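You operate a simulated robot arm through the tools that you are given. There is no shell and no other tool. Be economical: measure what you need, move in short steps, check, and stop when the job is done.

Carry out the task below with a simulated robot arm. There is one attempt and no reset: what you move stays moved.

JOB
Fetch the berry teabag and stand it on top of the potato on the table top.

The check looks at the end state, three seconds after you hand in, the way a careful person would. Anything else that was tipped, shoved, dropped, spilled or broken makes it a failure.

ROBOT AND FRAMES
A 6-joint arm with a two-finger parallel gripper, fixed in place. Base frame: the origin is at the foot of the arm, x ahead of it, y to its left, z up; the work surface is at about z = 0. Readings come in m, degrees, newtons and seconds.
With the tool pointing down near the work surface it reaches from about 0.14 to 0.58 m from the base axis. Its first joint turns from -66.0 to 66.0 degrees. Payload 2.1 kg.
The TCP is the grasp point between the finger pads, 0.03 m short of the fingertips. In the tool frame z runs along the fingers and y along their closing line. Largest opening 0.094 m; finger width 0.028, thickness 0.01; the body of the gripper, 0.05 by 0.096 m, starts 0.055 m behind the TCP.
Orientation is that of the tool frame in the base frame, as a unit quaternion [w, x, y, z]. With the fingers straight down and closing along the base's y, the tool's x points along the base's -x, its y along +y and its z along -z.

CONTROLS
- The arm moves only by the tool apply_moves. Its argument "rows" is a list of rows, each a list of 5 numbers: the shift along the base's x, y, z in m, then the turn about the base's z in degrees, then the gripper command, from -1 (fully open) to 1 (shut), values between in proportion. In form: [[x, y, z, spin, grip], ...]. A call has 1 to 10 rows; each row is the pose to reach, as a shift and turn from the pose commanded when the call began. A row lasts 0.2 s, in which the tool goes at most 0.05 m and 8.6 degrees; a call with a longer step from one row to the next is refused whole, and so is a gripper value outside its range. A pose out of reach is approached as far as the arm can. The call stops where the force on the tool passes 40 N (or 10 N more than at its start, if that is more) or the arm is blocked; 0.2 s more then pass. The fingers move at their own pace (about 0.072 m/s each) and stop on an object; they squeeze with about 21 N. The grip force told is the motor's: it shows also when the fingers shut on nothing. Time passes only in rows, and 0.2 s behind the last, so rows that repeat a pose let the fingers close. The reply holds the time, the measured pose of the TCP, the force on the tool along the base axes, the opening and the grip force, in the units named above and with some noise, and new pictures: "pictures" is both (left out), scene, wrist or none.
- Cameras (640 x 400 px; columns grow to the right, rows downward): "scene" is fixed at [0.0528, -0.3702, 0.4793]; the picture's right is [0.78, -0.63, 0.00], its down [-0.39, -0.48, -0.79] and it looks along [0.49, 0.61, -0.62] (base axes); focal length 300 px, centre (320, 200). "wrist" rides on the gripper at [-0.037, 0, -0.058] in the tool frame; the picture's right is [0.00, -1.00, 0.00], its down [0.97, 0.00, -0.24] and it looks along [0.24, 0.00, 0.97] (tool axes); focal length 218 px, centre (320, 200). There is no depth. A picture from a camera that has moved, and an enlarged one, comes with that camera's place and axes in the base frame and with its lens.
- zoom(camera, box): a new picture of the part [left, top, right, bottom] of that camera's present view, enlarged. It takes no simulated time.
- finish_job(): hands the job in; it is judged then, once.

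Go step by step. Nothing tells you positions but the pictures and the camera data: compare them with the known pose of the tool, close in by small moves and look again before you grip or let go. The budget is 90 turns and 150 pictures, counting those below and the enlarged ones. Unless the task says otherwise, let go and move clear before handing in, and close with one line.

The tools are called after ">>>" as name(argument=value, ...) on one line, values as JSON. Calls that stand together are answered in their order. apply_moves: Moves the arm, as the interface text tells. Its arguments: {"type":"object","properties":{"rows":{"type":"array"},"pictures":{"type":"string","enum":["both","scene","wrist","none"]}},"required":["rows"]} The other tools are called the same way: zoom (camera, box) takes an enlarged picture of a part of a camera's view; finish_job () hands the job in.

At the start:

```text
time_s: 0.0
tcp_pos: [0.3453, -0.0193, 0.2708]
ee_rot: [0.0, 0.0, 1.0, 0.0]
wrist_force: [0.0, 0.0, 0.1]
gripper_width: 0.0942
finger_force: 0.0
```

scene: 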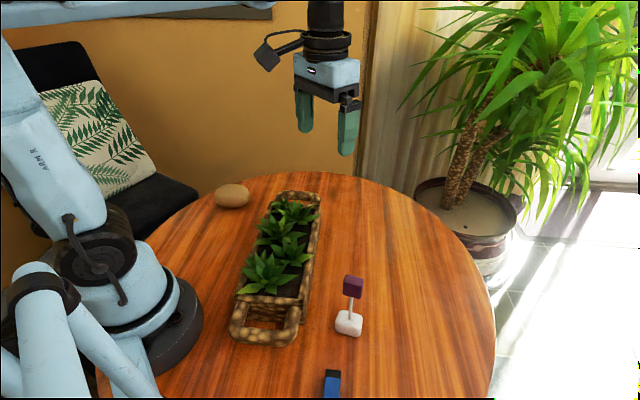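
wrist: 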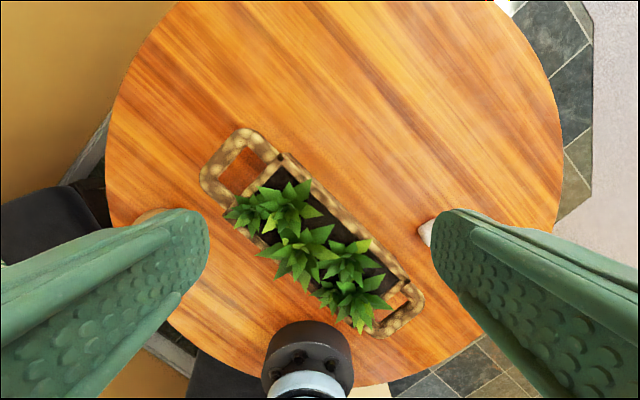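

I see a potato at the back left behind a planter, a teabag-like object (white bag with a berry tag on a string?) to the right of the planter, and a blue object near the front edge. I'll zoom in for detail.

>>> zoom(camera="scene", box=[300, 260, 400, 400])

>>> zoom(camera="scene", box=[190, 160, 350, 260])

```text
2.86 times, centred on (350, 330) of scene
camera zoom: at [0.0528, -0.3702, 0.4793], right [0.78, -0.63, 0.0], down [-0.39, -0.48, -0.79], along [0.49, 0.61, -0.62], focal length 858 px, centre (234, -171)
```

zoom: 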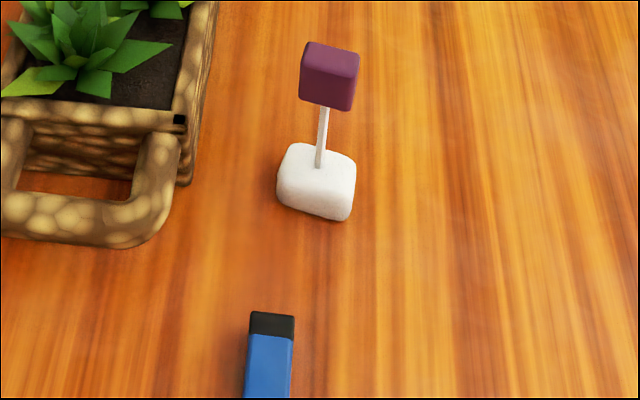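

```text
4.00 times, centred on (270, 210) of scene
camera zoom: at [0.0528, -0.3702, 0.4793], right [0.78, -0.63, 0.0], down [-0.39, -0.48, -0.79], along [0.49, 0.61, -0.62], focal length 1201 px, centre (520, 160)
```

zoom: 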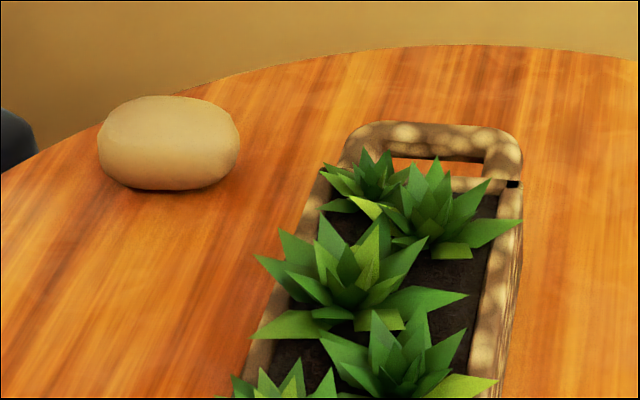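

The teabag is a white bag with a rigid stick and a berry tag on top, standing at about (0.254, -0.195). The potato is at about (0.25, 0.23). I'll move above the teabag to see it from the wrist.

>>> apply_moves(rows=[[-0.02, -0.035, 0, 0, -1], [-0.04, -0.07, 0, 0, -1], [-0.06, -0.105, 0, 0, -1], [-0.08, -0.14, 0, 0, -1], [-0.091, -0.175, 0, 0, -1], [-0.091, -0.175, 0, 0, -1]])

```text
time_s: 1.4
tcp_pos: [0.254, -0.196, 0.2717]
ee_rot: [0.0, 0.0, 1.0, 0.001]
wrist_force: [-0.6, 1.0, 0.0]
gripper_width: 0.0943
finger_force: 0.1
camera wrist: at [0.2924, -0.1956, 0.329], right [0.0, -1.0, 0.0], down [-0.97, 0.0, 0.24], along [-0.24, 0.0, -0.97], focal length 218 px, centre (320, 200)
```

scene: 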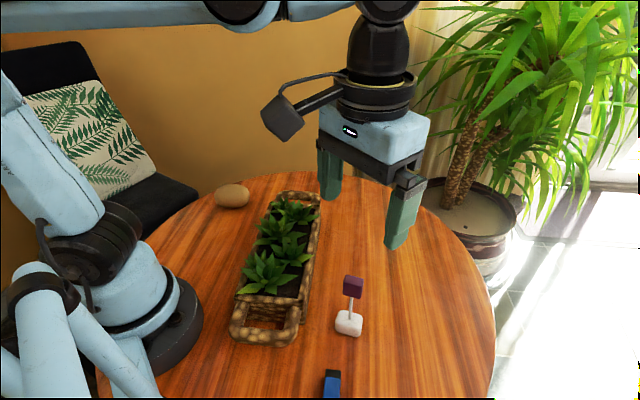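
wrist: 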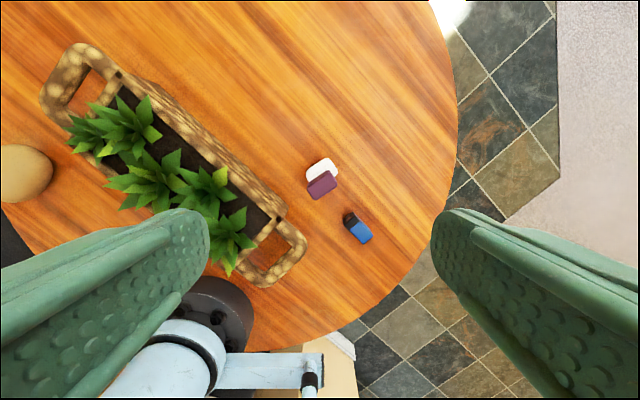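

>>> zoom(camera="wrist", box=[270, 140, 400, 260])

>>> zoom(camera="scene", box=[290, 260, 400, 400])

>>> zoom(camera="wrist", box=[0, 120, 100, 220])

```text
3.33 times, centred on (335, 200) of wrist
camera zoom: at [0.2924, -0.1956, 0.329], right [0.0, -1.0, 0.0], down [-0.97, 0.0, 0.24], along [-0.24, 0.0, -0.97], focal length 728 px, centre (270, 200)
```

zoom: 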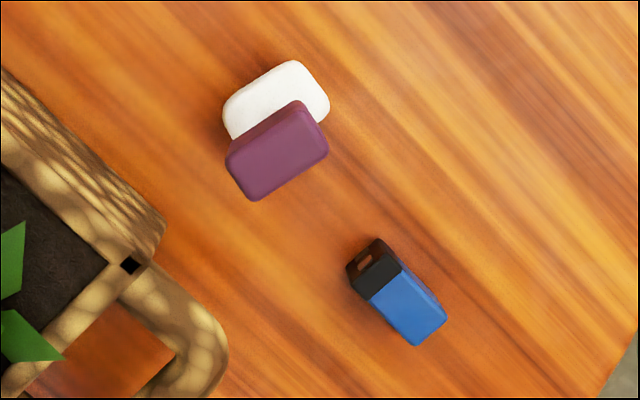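

```text
2.86 times, centred on (345, 330) of scene
camera zoom: at [0.0528, -0.3702, 0.4793], right [0.78, -0.63, 0.0], down [-0.39, -0.48, -0.79], along [0.49, 0.61, -0.62], focal length 858 px, centre (249, -171)
```

zoom: 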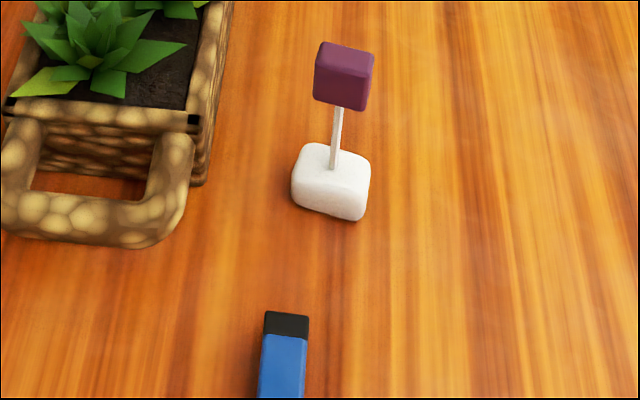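

```text
4.00 times, centred on (50, 170) of wrist
camera zoom: at [0.2924, -0.1956, 0.329], right [0.0, -1.0, 0.0], down [-0.97, 0.0, 0.24], along [-0.24, 0.0, -0.97], focal length 873 px, centre (1400, 320)
```

zoom: 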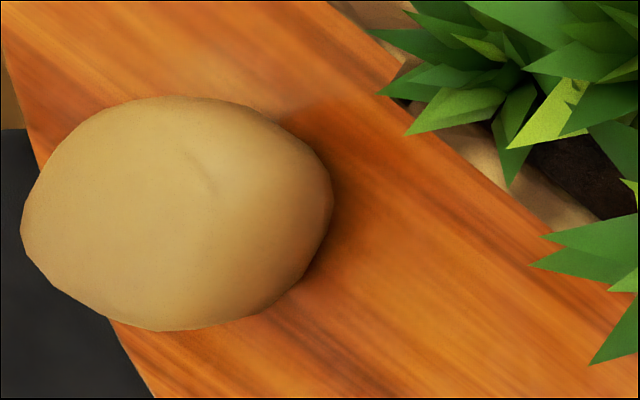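

The berry tag's top is at about (0.256, -0.197, 0.124), with its long side turned roughly 31° from the closing line. I'll turn to close along that long side, come down partway and check.

>>> apply_moves(rows=[[0, 0, -0.015, 8, -1], [0.001, 0, -0.03, 16, -0.6], [0.002, -0.001, -0.05, 24, -0.4], [0.002, -0.001, -0.08, 31.5, -0.3], [0.002, -0.001, -0.08, 31.5, -0.3]])

>>> zoom(camera="wrist", box=[240, 120, 400, 220])

```text
time_s: 2.6
tcp_pos: [0.257, -0.1978, 0.1919]
ee_rot: [0.0, -0.273, 0.962, 0.0]
wrist_force: [0.3, 0.1, -0.4]
gripper_width: 0.0611
finger_force: 0.1
camera wrist: at [0.2893, -0.1774, 0.2496], right [0.52, -0.85, 0.0], down [-0.83, -0.51, 0.24], along [-0.2, -0.13, -0.97], focal length 218 px, centre (320, 200)
```

scene: 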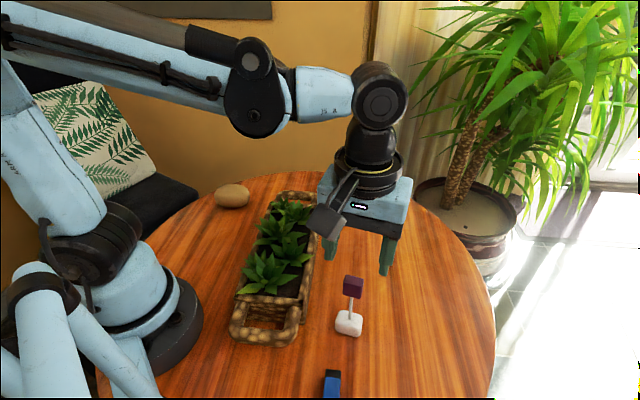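
wrist: 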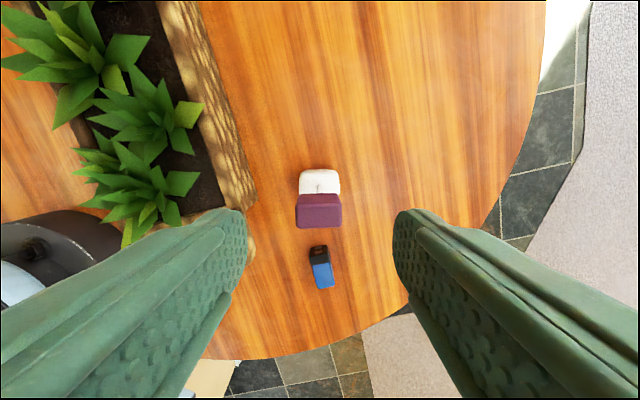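

```text
4.00 times, centred on (320, 170) of wrist
camera zoom: at [0.2893, -0.1774, 0.2496], right [0.52, -0.85, 0.0], down [-0.83, -0.51, 0.24], along [-0.2, -0.13, -0.97], focal length 873 px, centre (320, 320)
```

zoom: 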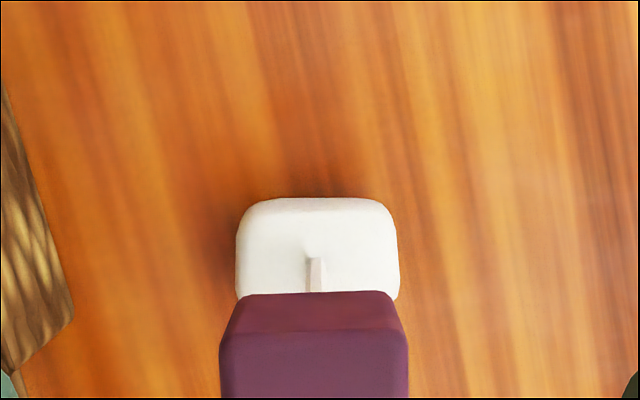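

Alignment is good; the tag centre is about 3 mm toward the arm from the TCP. I'll correct and come down around the tag.

>>> apply_moves(rows=[[-0.003, -0.002, -0.02, 0, -0.3], [-0.003, -0.002, -0.04, 0, -0.3], [-0.003, -0.002, -0.06, 0, -0.3], [-0.003, -0.002, -0.08, 0, -0.3], [-0.003, -0.002, -0.08, 0, -0.3]])

>>> zoom(camera="scene", box=[270, 180, 430, 350])

```text
time_s: 3.8
tcp_pos: [0.2566, -0.2001, 0.1116]
ee_rot: [0.001, -0.272, 0.962, 0.001]
wrist_force: [-0.5, -0.7, -1.2]
gripper_width: 0.0611
finger_force: 0.1
camera wrist: at [0.287, -0.1799, 0.1686], right [0.52, -0.85, 0.0], down [-0.83, -0.51, 0.24], along [-0.2, -0.13, -0.97], focal length 218 px, centre (320, 200)
```

scene: 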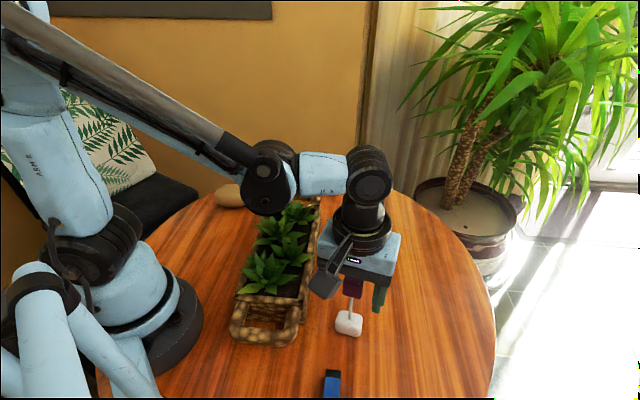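
wrist: 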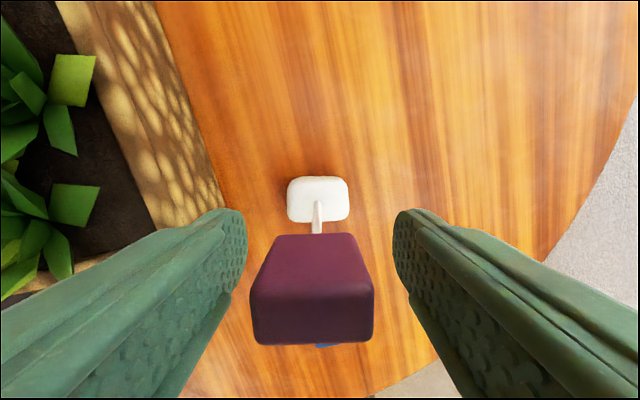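

```text
2.35 times, centred on (350, 265) of scene
camera zoom: at [0.0528, -0.3702, 0.4793], right [0.78, -0.63, 0.0], down [-0.39, -0.48, -0.79], along [0.49, 0.61, -0.62], focal length 707 px, centre (249, 47)
```

zoom: 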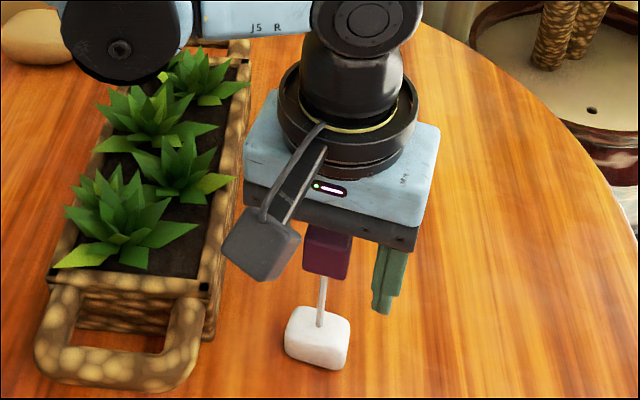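

The tag is centred between the fingers apart from 2 mm sideways. I'll correct that and close.

>>> apply_moves(rows=[[-0.001, 0.0015, 0.002, 0, -0.3], [-0.001, 0.0015, 0.002, 0, 0], [-0.001, 0.0015, 0.002, 0, 0.3], [-0.001, 0.0015, 0.002, 0, 0.6], [-0.001, 0.0015, 0.002, 0, 1], [-0.001, 0.0015, 0.002, 0, 1]])

```text
time_s: 5.2
tcp_pos: [0.2527, -0.197, 0.1134]
ee_rot: [0.001, -0.271, 0.963, 0.0]
wrist_force: [0.7, -0.2, -0.4]
gripper_width: 0.0273
finger_force: 21.1
camera wrist: at [0.2853, -0.1784, 0.1711], right [0.52, -0.85, 0.0], down [-0.83, -0.51, 0.24], along [-0.2, -0.13, -0.97], focal length 218 px, centre (320, 200)
```

scene: 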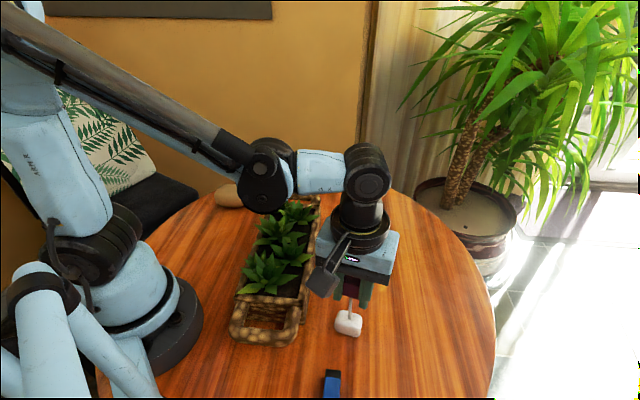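
wrist: 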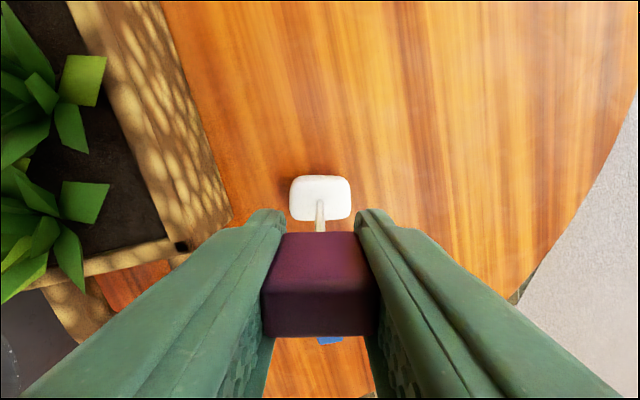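

The tag is gripped at 27 mm, with the TCP 0.113 m above the bag's bottom. I'll lift straight up.

>>> apply_moves(rows=[[0, 0, 0.01, 0, 1], [0, 0, 0.03, 0, 1], [0, 0, 0.06, 0, 1], [0, 0, 0.1, 0, 1], [0, 0, 0.14, 0, 1], [0, 0, 0.18, 0, 1], [0, 0, 0.18, 0, 1]])

```text
time_s: 6.8
tcp_pos: [0.2535, -0.1975, 0.2939]
ee_rot: [0.0, -0.271, 0.962, 0.0]
wrist_force: [-0.5, 0.1, 0.8]
gripper_width: 0.0273
finger_force: 20.6
camera wrist: at [0.2856, -0.1778, 0.3523], right [0.52, -0.85, 0.0], down [-0.83, -0.51, 0.24], along [-0.2, -0.13, -0.97], focal length 218 px, centre (320, 200)
```

scene: 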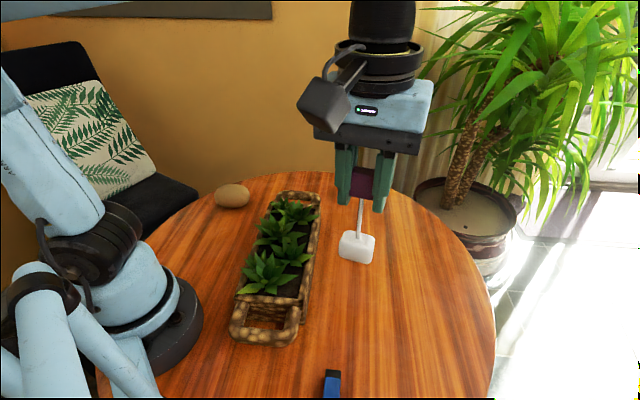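
wrist: 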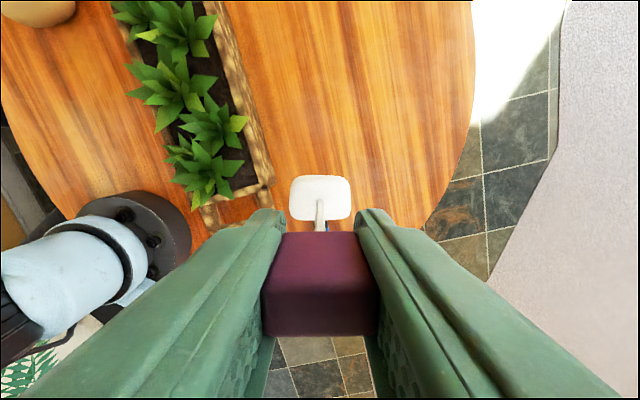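

Holding well. I'll carry it at height across the planter toward the potato, stopping short to look.

>>> apply_moves(rows=[[0, 0.03, 0, 0, 1], [0, 0.07, 0, 0, 1], [0, 0.11, 0, 0, 1], [0, 0.15, 0, 0, 1], [0, 0.19, 0, 0, 1], [0, 0.23, 0, 0, 1], [0, 0.27, 0, 0, 1], [0, 0.31, 0, 0, 1], [0, 0.33, 0, 0, 1], [0, 0.33, 0, 0, 1]])

```text
time_s: 9.0
tcp_pos: [0.2529, 0.1328, 0.2929]
ee_rot: [0.001, -0.271, 0.963, 0.0]
wrist_force: [0.3, 0.3, -0.2]
gripper_width: 0.0271
finger_force: 21.3
camera wrist: at [0.2851, 0.1521, 0.3505], right [0.52, -0.85, 0.0], down [-0.83, -0.51, 0.24], along [-0.2, -0.13, -0.97], focal length 218 px, centre (320, 200)
```

scene: 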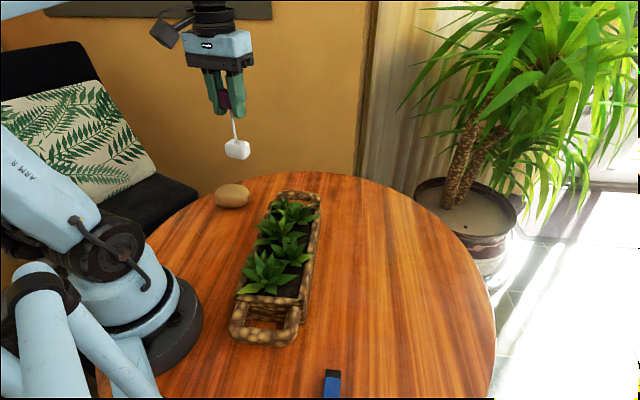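
wrist: 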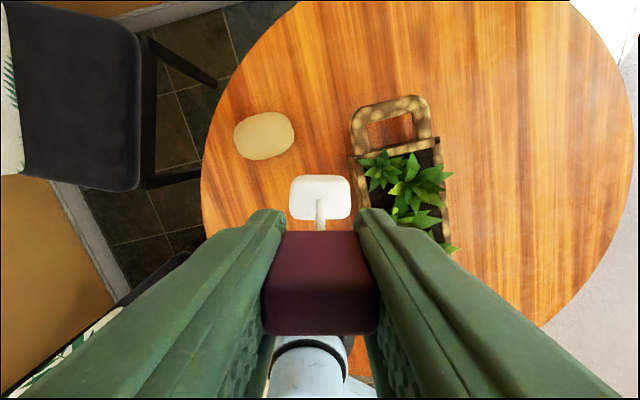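

>>> zoom(camera="wrist", box=[224, 96, 304, 176])

>>> zoom(camera="scene", box=[190, 120, 290, 220])

```text
5.00 times, centred on (264, 136) of wrist
camera zoom: at [0.2851, 0.1521, 0.3505], right [0.52, -0.85, 0.0], down [-0.83, -0.51, 0.24], along [-0.2, -0.13, -0.97], focal length 1091 px, centre (600, 520)
```

zoom: 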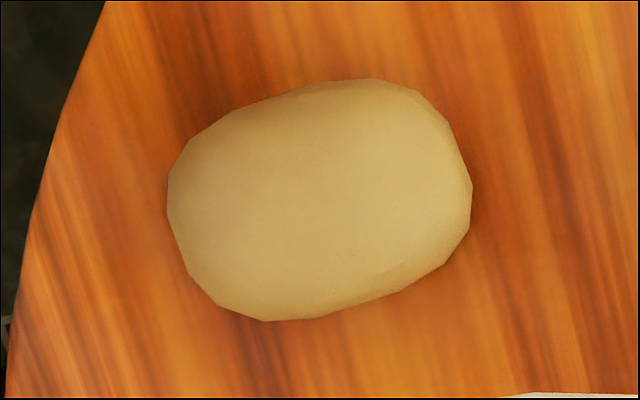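

```text
4.00 times, centred on (240, 170) of scene
camera zoom: at [0.0528, -0.3702, 0.4793], right [0.78, -0.63, 0.0], down [-0.39, -0.48, -0.79], along [0.49, 0.61, -0.62], focal length 1201 px, centre (640, 320)
```

zoom: 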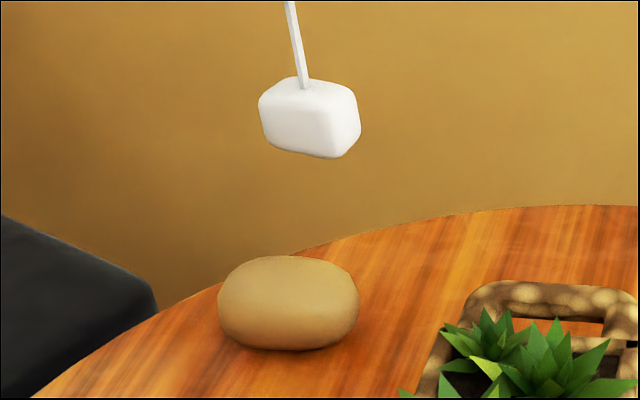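

The potato is centred near (0.254, 0.225) and about 0.055 m tall, its long axis about 16° from the bag's. I'll go above it, aligning the bag to the potato, and lower partway.

>>> apply_moves(rows=[[0, 0.03, 0, 5, 1], [0, 0.06, 0, 10, 1], [0.001, 0.091, 0, 16, 1], [0.001, 0.091, -0.03, 16, 1], [0.001, 0.091, -0.06, 16, 1], [0.001, 0.091, -0.09, 16, 1], [0.001, 0.091, -0.095, 16, 1], [0.001, 0.091, -0.095, 16, 1]])

>>> zoom(camera="scene", box=[180, 120, 290, 220])

>>> zoom(camera="wrist", box=[240, 120, 400, 240])

```text
time_s: 10.8
tcp_pos: [0.2549, 0.2246, 0.1987]
ee_rot: [0.0, -0.403, 0.915, 0.0]
wrist_force: [-0.3, 0.5, -0.7]
gripper_width: 0.0272
finger_force: 21.4
camera wrist: at [0.2802, 0.2521, 0.2549], right [0.74, -0.68, 0.0], down [-0.66, -0.72, 0.24], along [-0.16, -0.18, -0.97], focal length 218 px, centre (320, 200)
```

scene: 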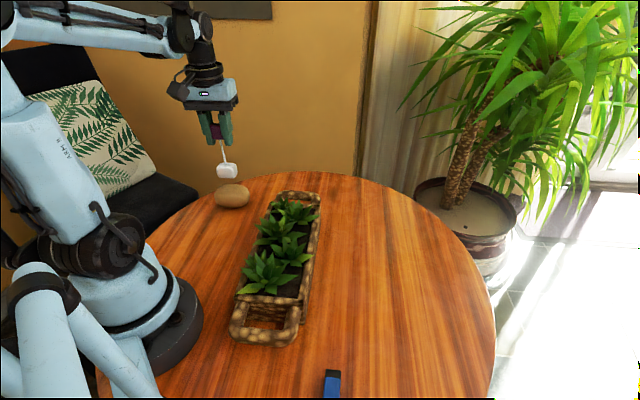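
wrist: 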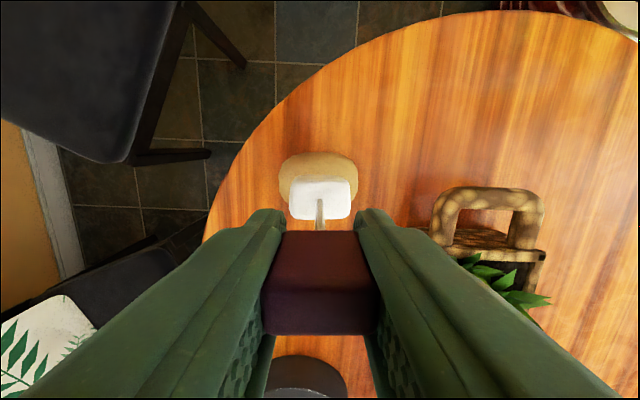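

```text
4.00 times, centred on (235, 170) of scene
camera zoom: at [0.0528, -0.3702, 0.4793], right [0.78, -0.63, 0.0], down [-0.39, -0.48, -0.79], along [0.49, 0.61, -0.62], focal length 1201 px, centre (660, 320)
```

zoom: 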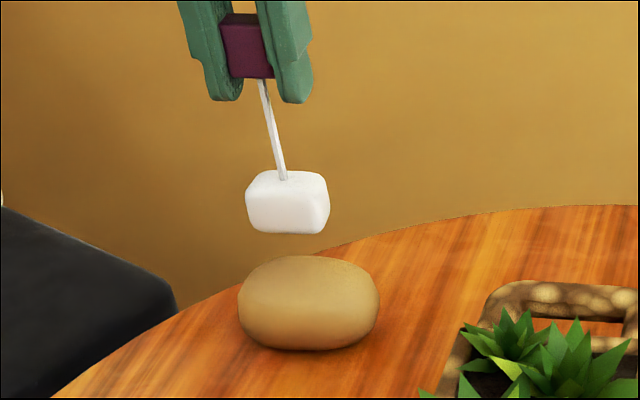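

```text
3.33 times, centred on (320, 180) of wrist
camera zoom: at [0.2802, 0.2521, 0.2549], right [0.74, -0.68, 0.0], down [-0.66, -0.72, 0.24], along [-0.16, -0.18, -0.97], focal length 728 px, centre (320, 267)
```

zoom: 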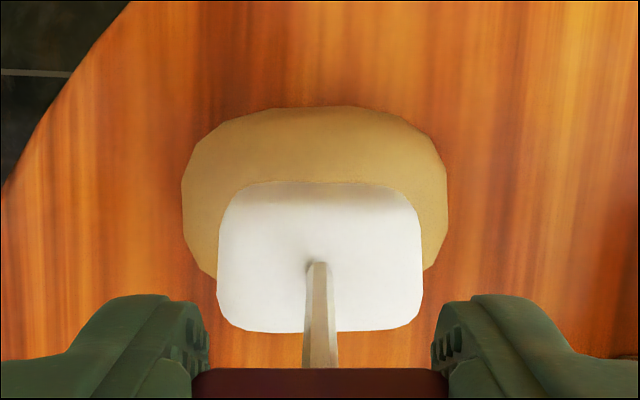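

Both views show the bag centred over the potato to about 1 mm. I'll lower to just above it.

>>> apply_moves(rows=[[-0.001, 0.001, -0.01, 0, 1], [-0.001, 0.001, -0.018, 0, 1], [-0.001, 0.001, -0.022, 0, 1], [-0.001, 0.001, -0.022, 0, 1]], pictures="none")

>>> zoom(camera="scene", box=[200, 140, 270, 210])

```text
time_s: 11.8
tcp_pos: [0.2523, 0.226, 0.1769]
ee_rot: [0.0, -0.403, 0.915, 0.0]
wrist_force: [0.0, 0.2, -0.7]
gripper_width: 0.0271
finger_force: 21.2
```

```text
5.71 times, centred on (235, 175) of scene
camera zoom: at [0.0528, -0.3702, 0.4793], right [0.78, -0.63, 0.0], down [-0.39, -0.48, -0.79], along [0.49, 0.61, -0.62], focal length 1716 px, centre (806, 343)
```

zoom: 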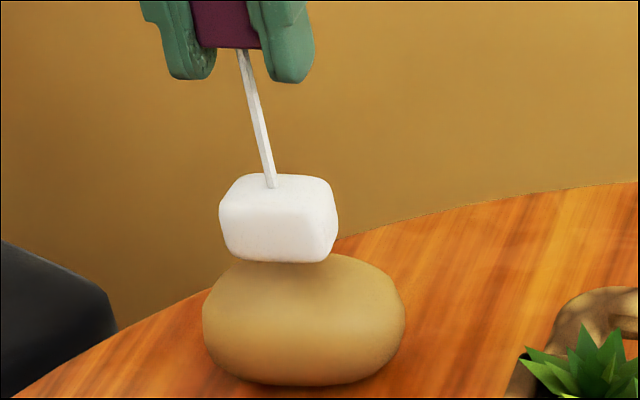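

Still clear by several millimetres. I'll step down in small increments and watch the force.

>>> apply_moves(rows=[[0, 0, -0.002, 0, 1], [0, 0, -0.004, 0, 1], [0, 0, -0.004, 0, 1]], pictures="none")

>>> zoom(camera="scene", box=[200, 140, 270, 210])

```text
time_s: 12.6
tcp_pos: [0.2542, 0.2247, 0.1718]
ee_rot: [0.0, -0.403, 0.915, 0.001]
wrist_force: [-0.5, 0.8, -0.2]
gripper_width: 0.0274
finger_force: 20.7
```

```text
5.71 times, centred on (235, 175) of scene
camera zoom: at [0.0528, -0.3702, 0.4793], right [0.78, -0.63, 0.0], down [-0.39, -0.48, -0.79], along [0.49, 0.61, -0.62], focal length 1716 px, centre (806, 343)
```

zoom: 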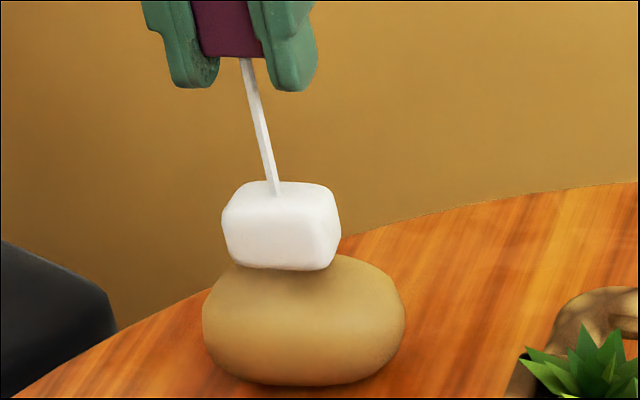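

>>> apply_moves(rows=[[0, 0, -0.001, 0, 1], [0, 0, -0.002, 0, 1], [0, 0, -0.002, 0, 1]], pictures="none")

```text
time_s: 13.4
tcp_pos: [0.2531, 0.2255, 0.1697]
ee_rot: [0.0, -0.402, 0.915, -0.001]
wrist_force: [0.3, 0.1, -0.8]
gripper_width: 0.0271
finger_force: 21.1
```

No contact yet (forces within noise), so I'll continue in 1.5 mm steps.

>>> apply_moves(rows=[[0, 0, -0.001, 0, 1], [0, 0, -0.0015, 0, 1], [0, 0, -0.0015, 0, 1]], pictures="none")

>>> zoom(camera="scene", box=[200, 140, 270, 210])

```text
time_s: 14.2
tcp_pos: [0.2534, 0.2264, 0.1689]
ee_rot: [0.0, -0.402, 0.916, 0.0]
wrist_force: [0.4, -0.2, -1.2]
gripper_width: 0.027
finger_force: 20.5
```

```text
5.71 times, centred on (235, 175) of scene
camera zoom: at [0.0528, -0.3702, 0.4793], right [0.78, -0.63, 0.0], down [-0.39, -0.48, -0.79], along [0.49, 0.61, -0.62], focal length 1716 px, centre (806, 343)
```

zoom: 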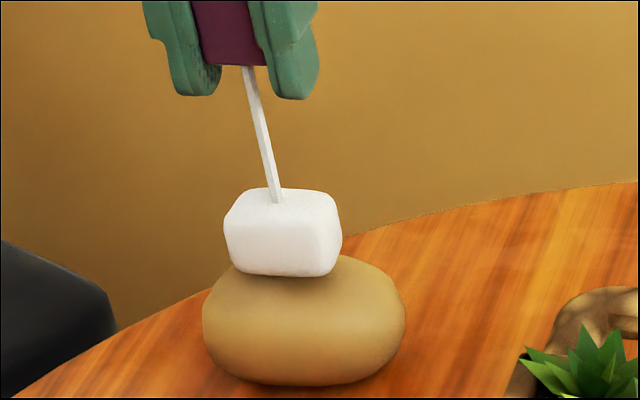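

>>> apply_moves(rows=[[0, 0, -0.001, 0, 1], [0, 0, -0.0015, 0, 1], [0, 0, -0.0015, 0, 1]], pictures="none")

```text
time_s: 15.0
tcp_pos: [0.2537, 0.2254, 0.1674]
ee_rot: [0.0, -0.403, 0.915, 0.0]
wrist_force: [-0.6, -0.2, -1.5]
gripper_width: 0.0271
finger_force: 20.7
```

>>> apply_moves(rows=[[0, 0, -0.001, 0, 1], [0, 0, -0.0015, 0, 1], [0, 0, -0.0015, 0, 1]], pictures="none")

>>> zoom(camera="scene", box=[200, 140, 270, 210])

```text
time_s: 15.8
tcp_pos: [0.2527, 0.2246, 0.1664]
ee_rot: [0.0, -0.403, 0.915, 0.0]
wrist_force: [0.5, -0.9, -0.1]
gripper_width: 0.0269
finger_force: 21.2
```

```text
5.71 times, centred on (235, 175) of scene
camera zoom: at [0.0528, -0.3702, 0.4793], right [0.78, -0.63, 0.0], down [-0.39, -0.48, -0.79], along [0.49, 0.61, -0.62], focal length 1716 px, centre (806, 343)
```

zoom: 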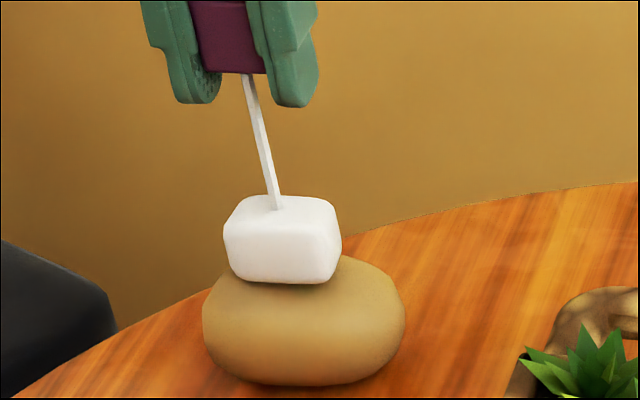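

Still no contact force; continuing down.

>>> apply_moves(rows=[[0, 0, -0.001, 0, 1], [0, 0, -0.0015, 0, 1], [0, 0, -0.0015, 0, 1]], pictures="none")

```text
time_s: 16.6
tcp_pos: [0.2516, 0.2236, 0.1641]
ee_rot: [-0.001, -0.402, 0.916, 0.0]
wrist_force: [0.4, 0.7, -0.9]
gripper_width: 0.0271
finger_force: 21.2
```

>>> apply_moves(rows=[[0, 0, -0.001, 0, 1], [0, 0, -0.0015, 0, 1], [0, 0, -0.0015, 0, 1]], pictures="none")

>>> zoom(camera="scene", box=[200, 140, 270, 210])

```text
time_s: 17.4
tcp_pos: [0.2534, 0.2247, 0.1628]
ee_rot: [0.0, -0.403, 0.915, -0.001]
wrist_force: [-2.1, 0.2, 18.8]
gripper_width: 0.0271
finger_force: 21.0
```

```text
5.71 times, centred on (235, 175) of scene
camera zoom: at [0.0527, -0.3703, 0.4792], right [0.78, -0.63, 0.0], down [-0.39, -0.48, -0.79], along [0.49, 0.61, -0.62], focal length 1716 px, centre (806, 343)
```

zoom: 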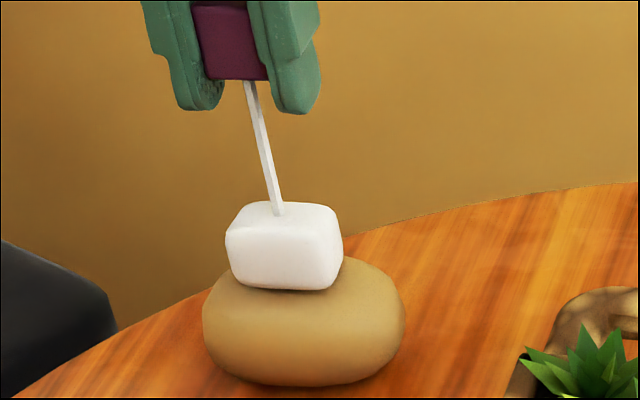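

Contact: about 19 N upward. I'll back off slightly to a light touch.

>>> apply_moves(rows=[[0, 0, 0.0007, 0, 1], [0, 0, 0.0007, 0, 1]], pictures="none")

```text
time_s: 18.0
tcp_pos: [0.2523, 0.225, 0.163]
ee_rot: [0.001, -0.403, 0.915, 0.001]
wrist_force: [0.7, -0.3, -0.8]
gripper_width: 0.0272
finger_force: 20.8
```

Nearly zero force now. I'll set it down by a hair and open the fingers gradually.

>>> apply_moves(rows=[[0, 0, -0.0004, 0, 1], [0, 0, -0.0004, 0, 1], [0, 0, -0.0004, 0, 0.45], [0, 0, -0.0004, 0, 0.4], [0, 0, -0.0004, 0, 0.36], [0, 0, -0.0004, 0, 0.32], [0, 0, -0.0004, 0, 0.28]], pictures="wrist")

>>> zoom(camera="scene", box=[200, 140, 270, 210])

```text
time_s: 19.6
tcp_pos: [0.2525, 0.2253, 0.1623]
ee_rot: [0.0, -0.403, 0.915, -0.001]
wrist_force: [-0.1, -1.2, 1.2]
gripper_width: 0.0337
finger_force: 0.0
camera wrist: at [0.278, 0.2524, 0.2208], right [0.74, -0.68, 0.0], down [-0.66, -0.72, 0.24], along [-0.16, -0.18, -0.97], focal length 218 px, centre (320, 200)
```

wrist: 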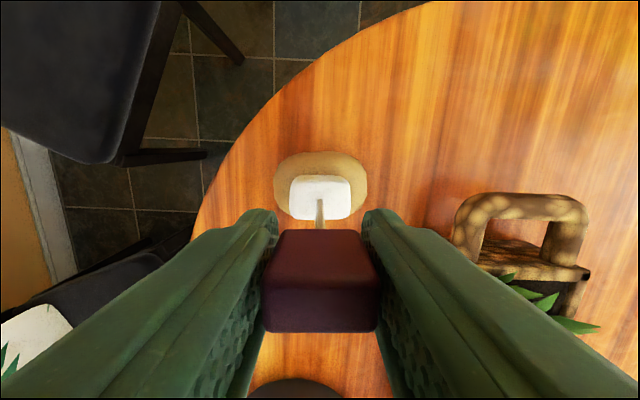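

```text
5.71 times, centred on (235, 175) of scene
camera zoom: at [0.0528, -0.3702, 0.4793], right [0.78, -0.63, 0.0], down [-0.39, -0.48, -0.79], along [0.49, 0.61, -0.62], focal length 1716 px, centre (806, 343)
```

zoom: 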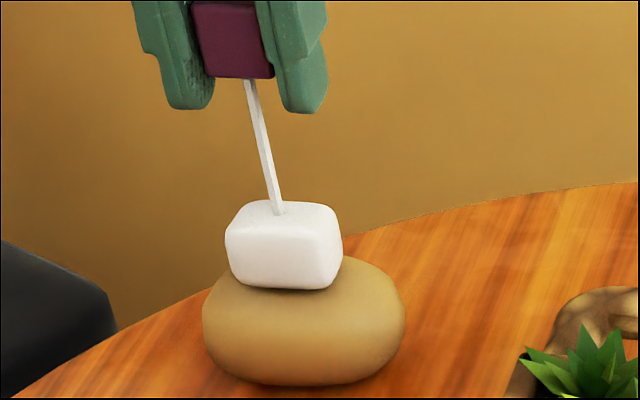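

Released, and it stands. I'll wait a second with the fingers slightly wider to see whether it leans.

>>> apply_moves(rows=[[0, 0, 0, 0, 0.22], [0, 0, 0, 0, 0.18], [0, 0, 0, 0, 0.15], [0, 0, 0, 0, 0.15], [0, 0, 0, 0, 0.15], [0, 0, 0, 0, 0.15], [0, 0, 0, 0, 0.15], [0, 0, 0, 0, 0.15]], pictures="wrist")

>>> zoom(camera="scene", box=[200, 140, 270, 210])

```text
time_s: 21.4
tcp_pos: [0.2528, 0.2244, 0.1636]
ee_rot: [0.0, -0.403, 0.915, 0.001]
wrist_force: [-0.2, -0.3, 0.3]
gripper_width: 0.04
finger_force: 0.0
camera wrist: at [0.278, 0.2524, 0.2208], right [0.74, -0.68, 0.0], down [-0.66, -0.72, 0.24], along [-0.16, -0.18, -0.97], focal length 218 px, centre (320, 200)
```

wrist: 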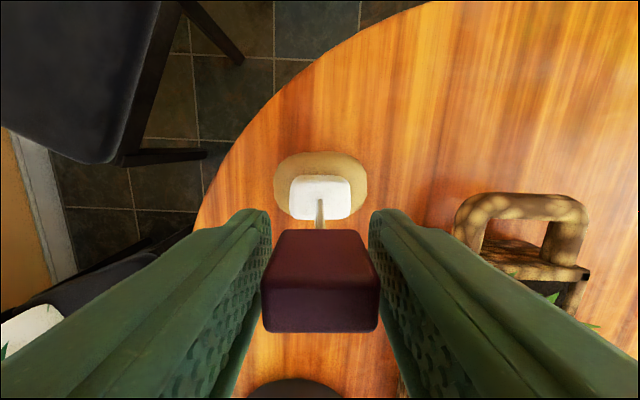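

```text
5.71 times, centred on (235, 175) of scene
camera zoom: at [0.0528, -0.3702, 0.4793], right [0.78, -0.63, 0.0], down [-0.39, -0.48, -0.79], along [0.49, 0.61, -0.62], focal length 1716 px, centre (806, 343)
```

zoom: 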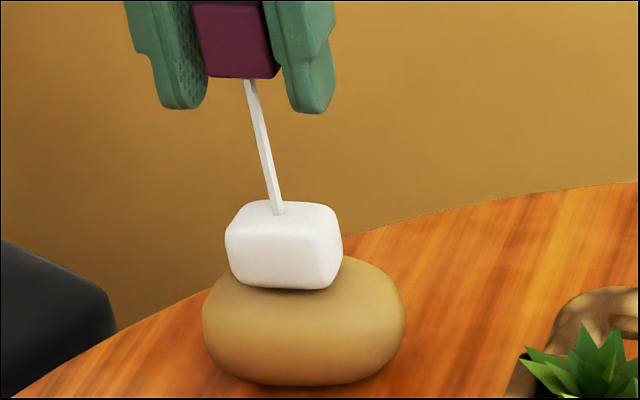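

It stands free and still. I'll open a bit more and rise straight up.

>>> apply_moves(rows=[[0, 0, 0, 0, -0.1], [0, 0, 0, 0, -0.3], [0, 0, 0.01, 0, -0.3], [0, 0, 0.03, 0, -0.3], [0, 0, 0.06, 0, -0.3], [0, 0, 0.1, 0, -0.3], [0, 0, 0.13, 0, -0.3], [0, 0, 0.13, 0, -0.3], [0, 0, 0.13, 0, -0.3], [0, 0, 0.13, 0, -0.3]])

>>> zoom(camera="scene", box=[190, 120, 290, 220])

```text
time_s: 23.6
tcp_pos: [0.2543, 0.2243, 0.2937]
ee_rot: [0.0, -0.402, 0.915, -0.001]
wrist_force: [0.3, 0.3, 0.7]
gripper_width: 0.0611
finger_force: 0.0
camera wrist: at [0.2792, 0.2531, 0.3514], right [0.74, -0.68, 0.0], down [-0.66, -0.72, 0.24], along [-0.16, -0.18, -0.97], focal length 218 px, centre (320, 200)
```

scene: 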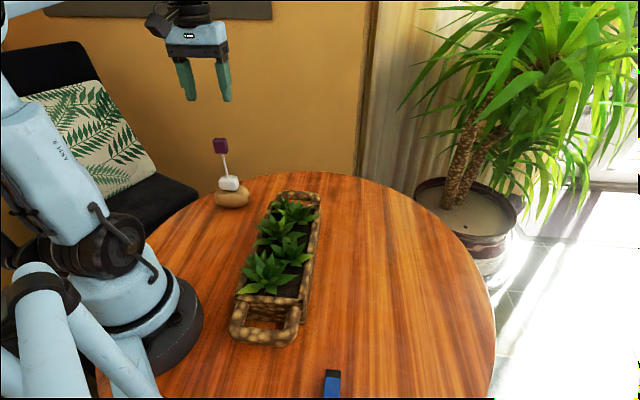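
wrist: 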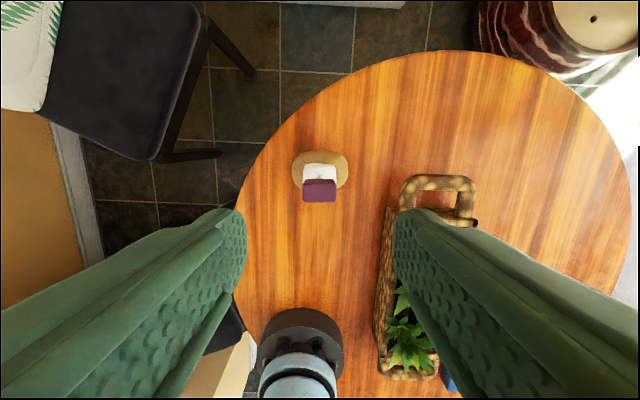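

```text
4.00 times, centred on (240, 170) of scene
camera zoom: at [0.0528, -0.3702, 0.4793], right [0.78, -0.63, 0.0], down [-0.39, -0.48, -0.79], along [0.49, 0.61, -0.62], focal length 1201 px, centre (640, 320)
```

zoom: 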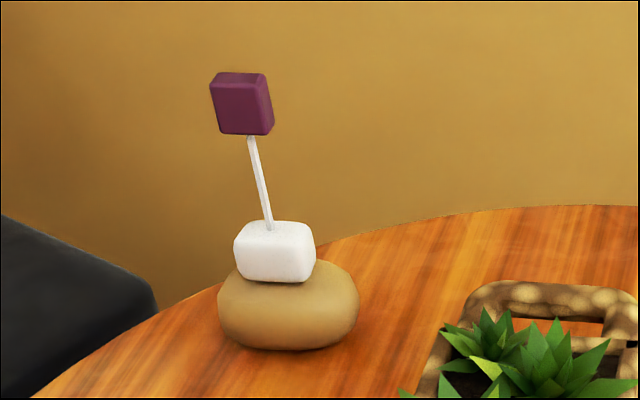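

The teabag stands upright on the potato, the gripper is clear, and nothing else has moved, so I'm handing in.

>>> finish_job()

```text
The job is handed in.
```

The berry teabag is standing upright on top of the potato; the gripper let go and moved clear, nothing else was disturbed, and the job is handed in.
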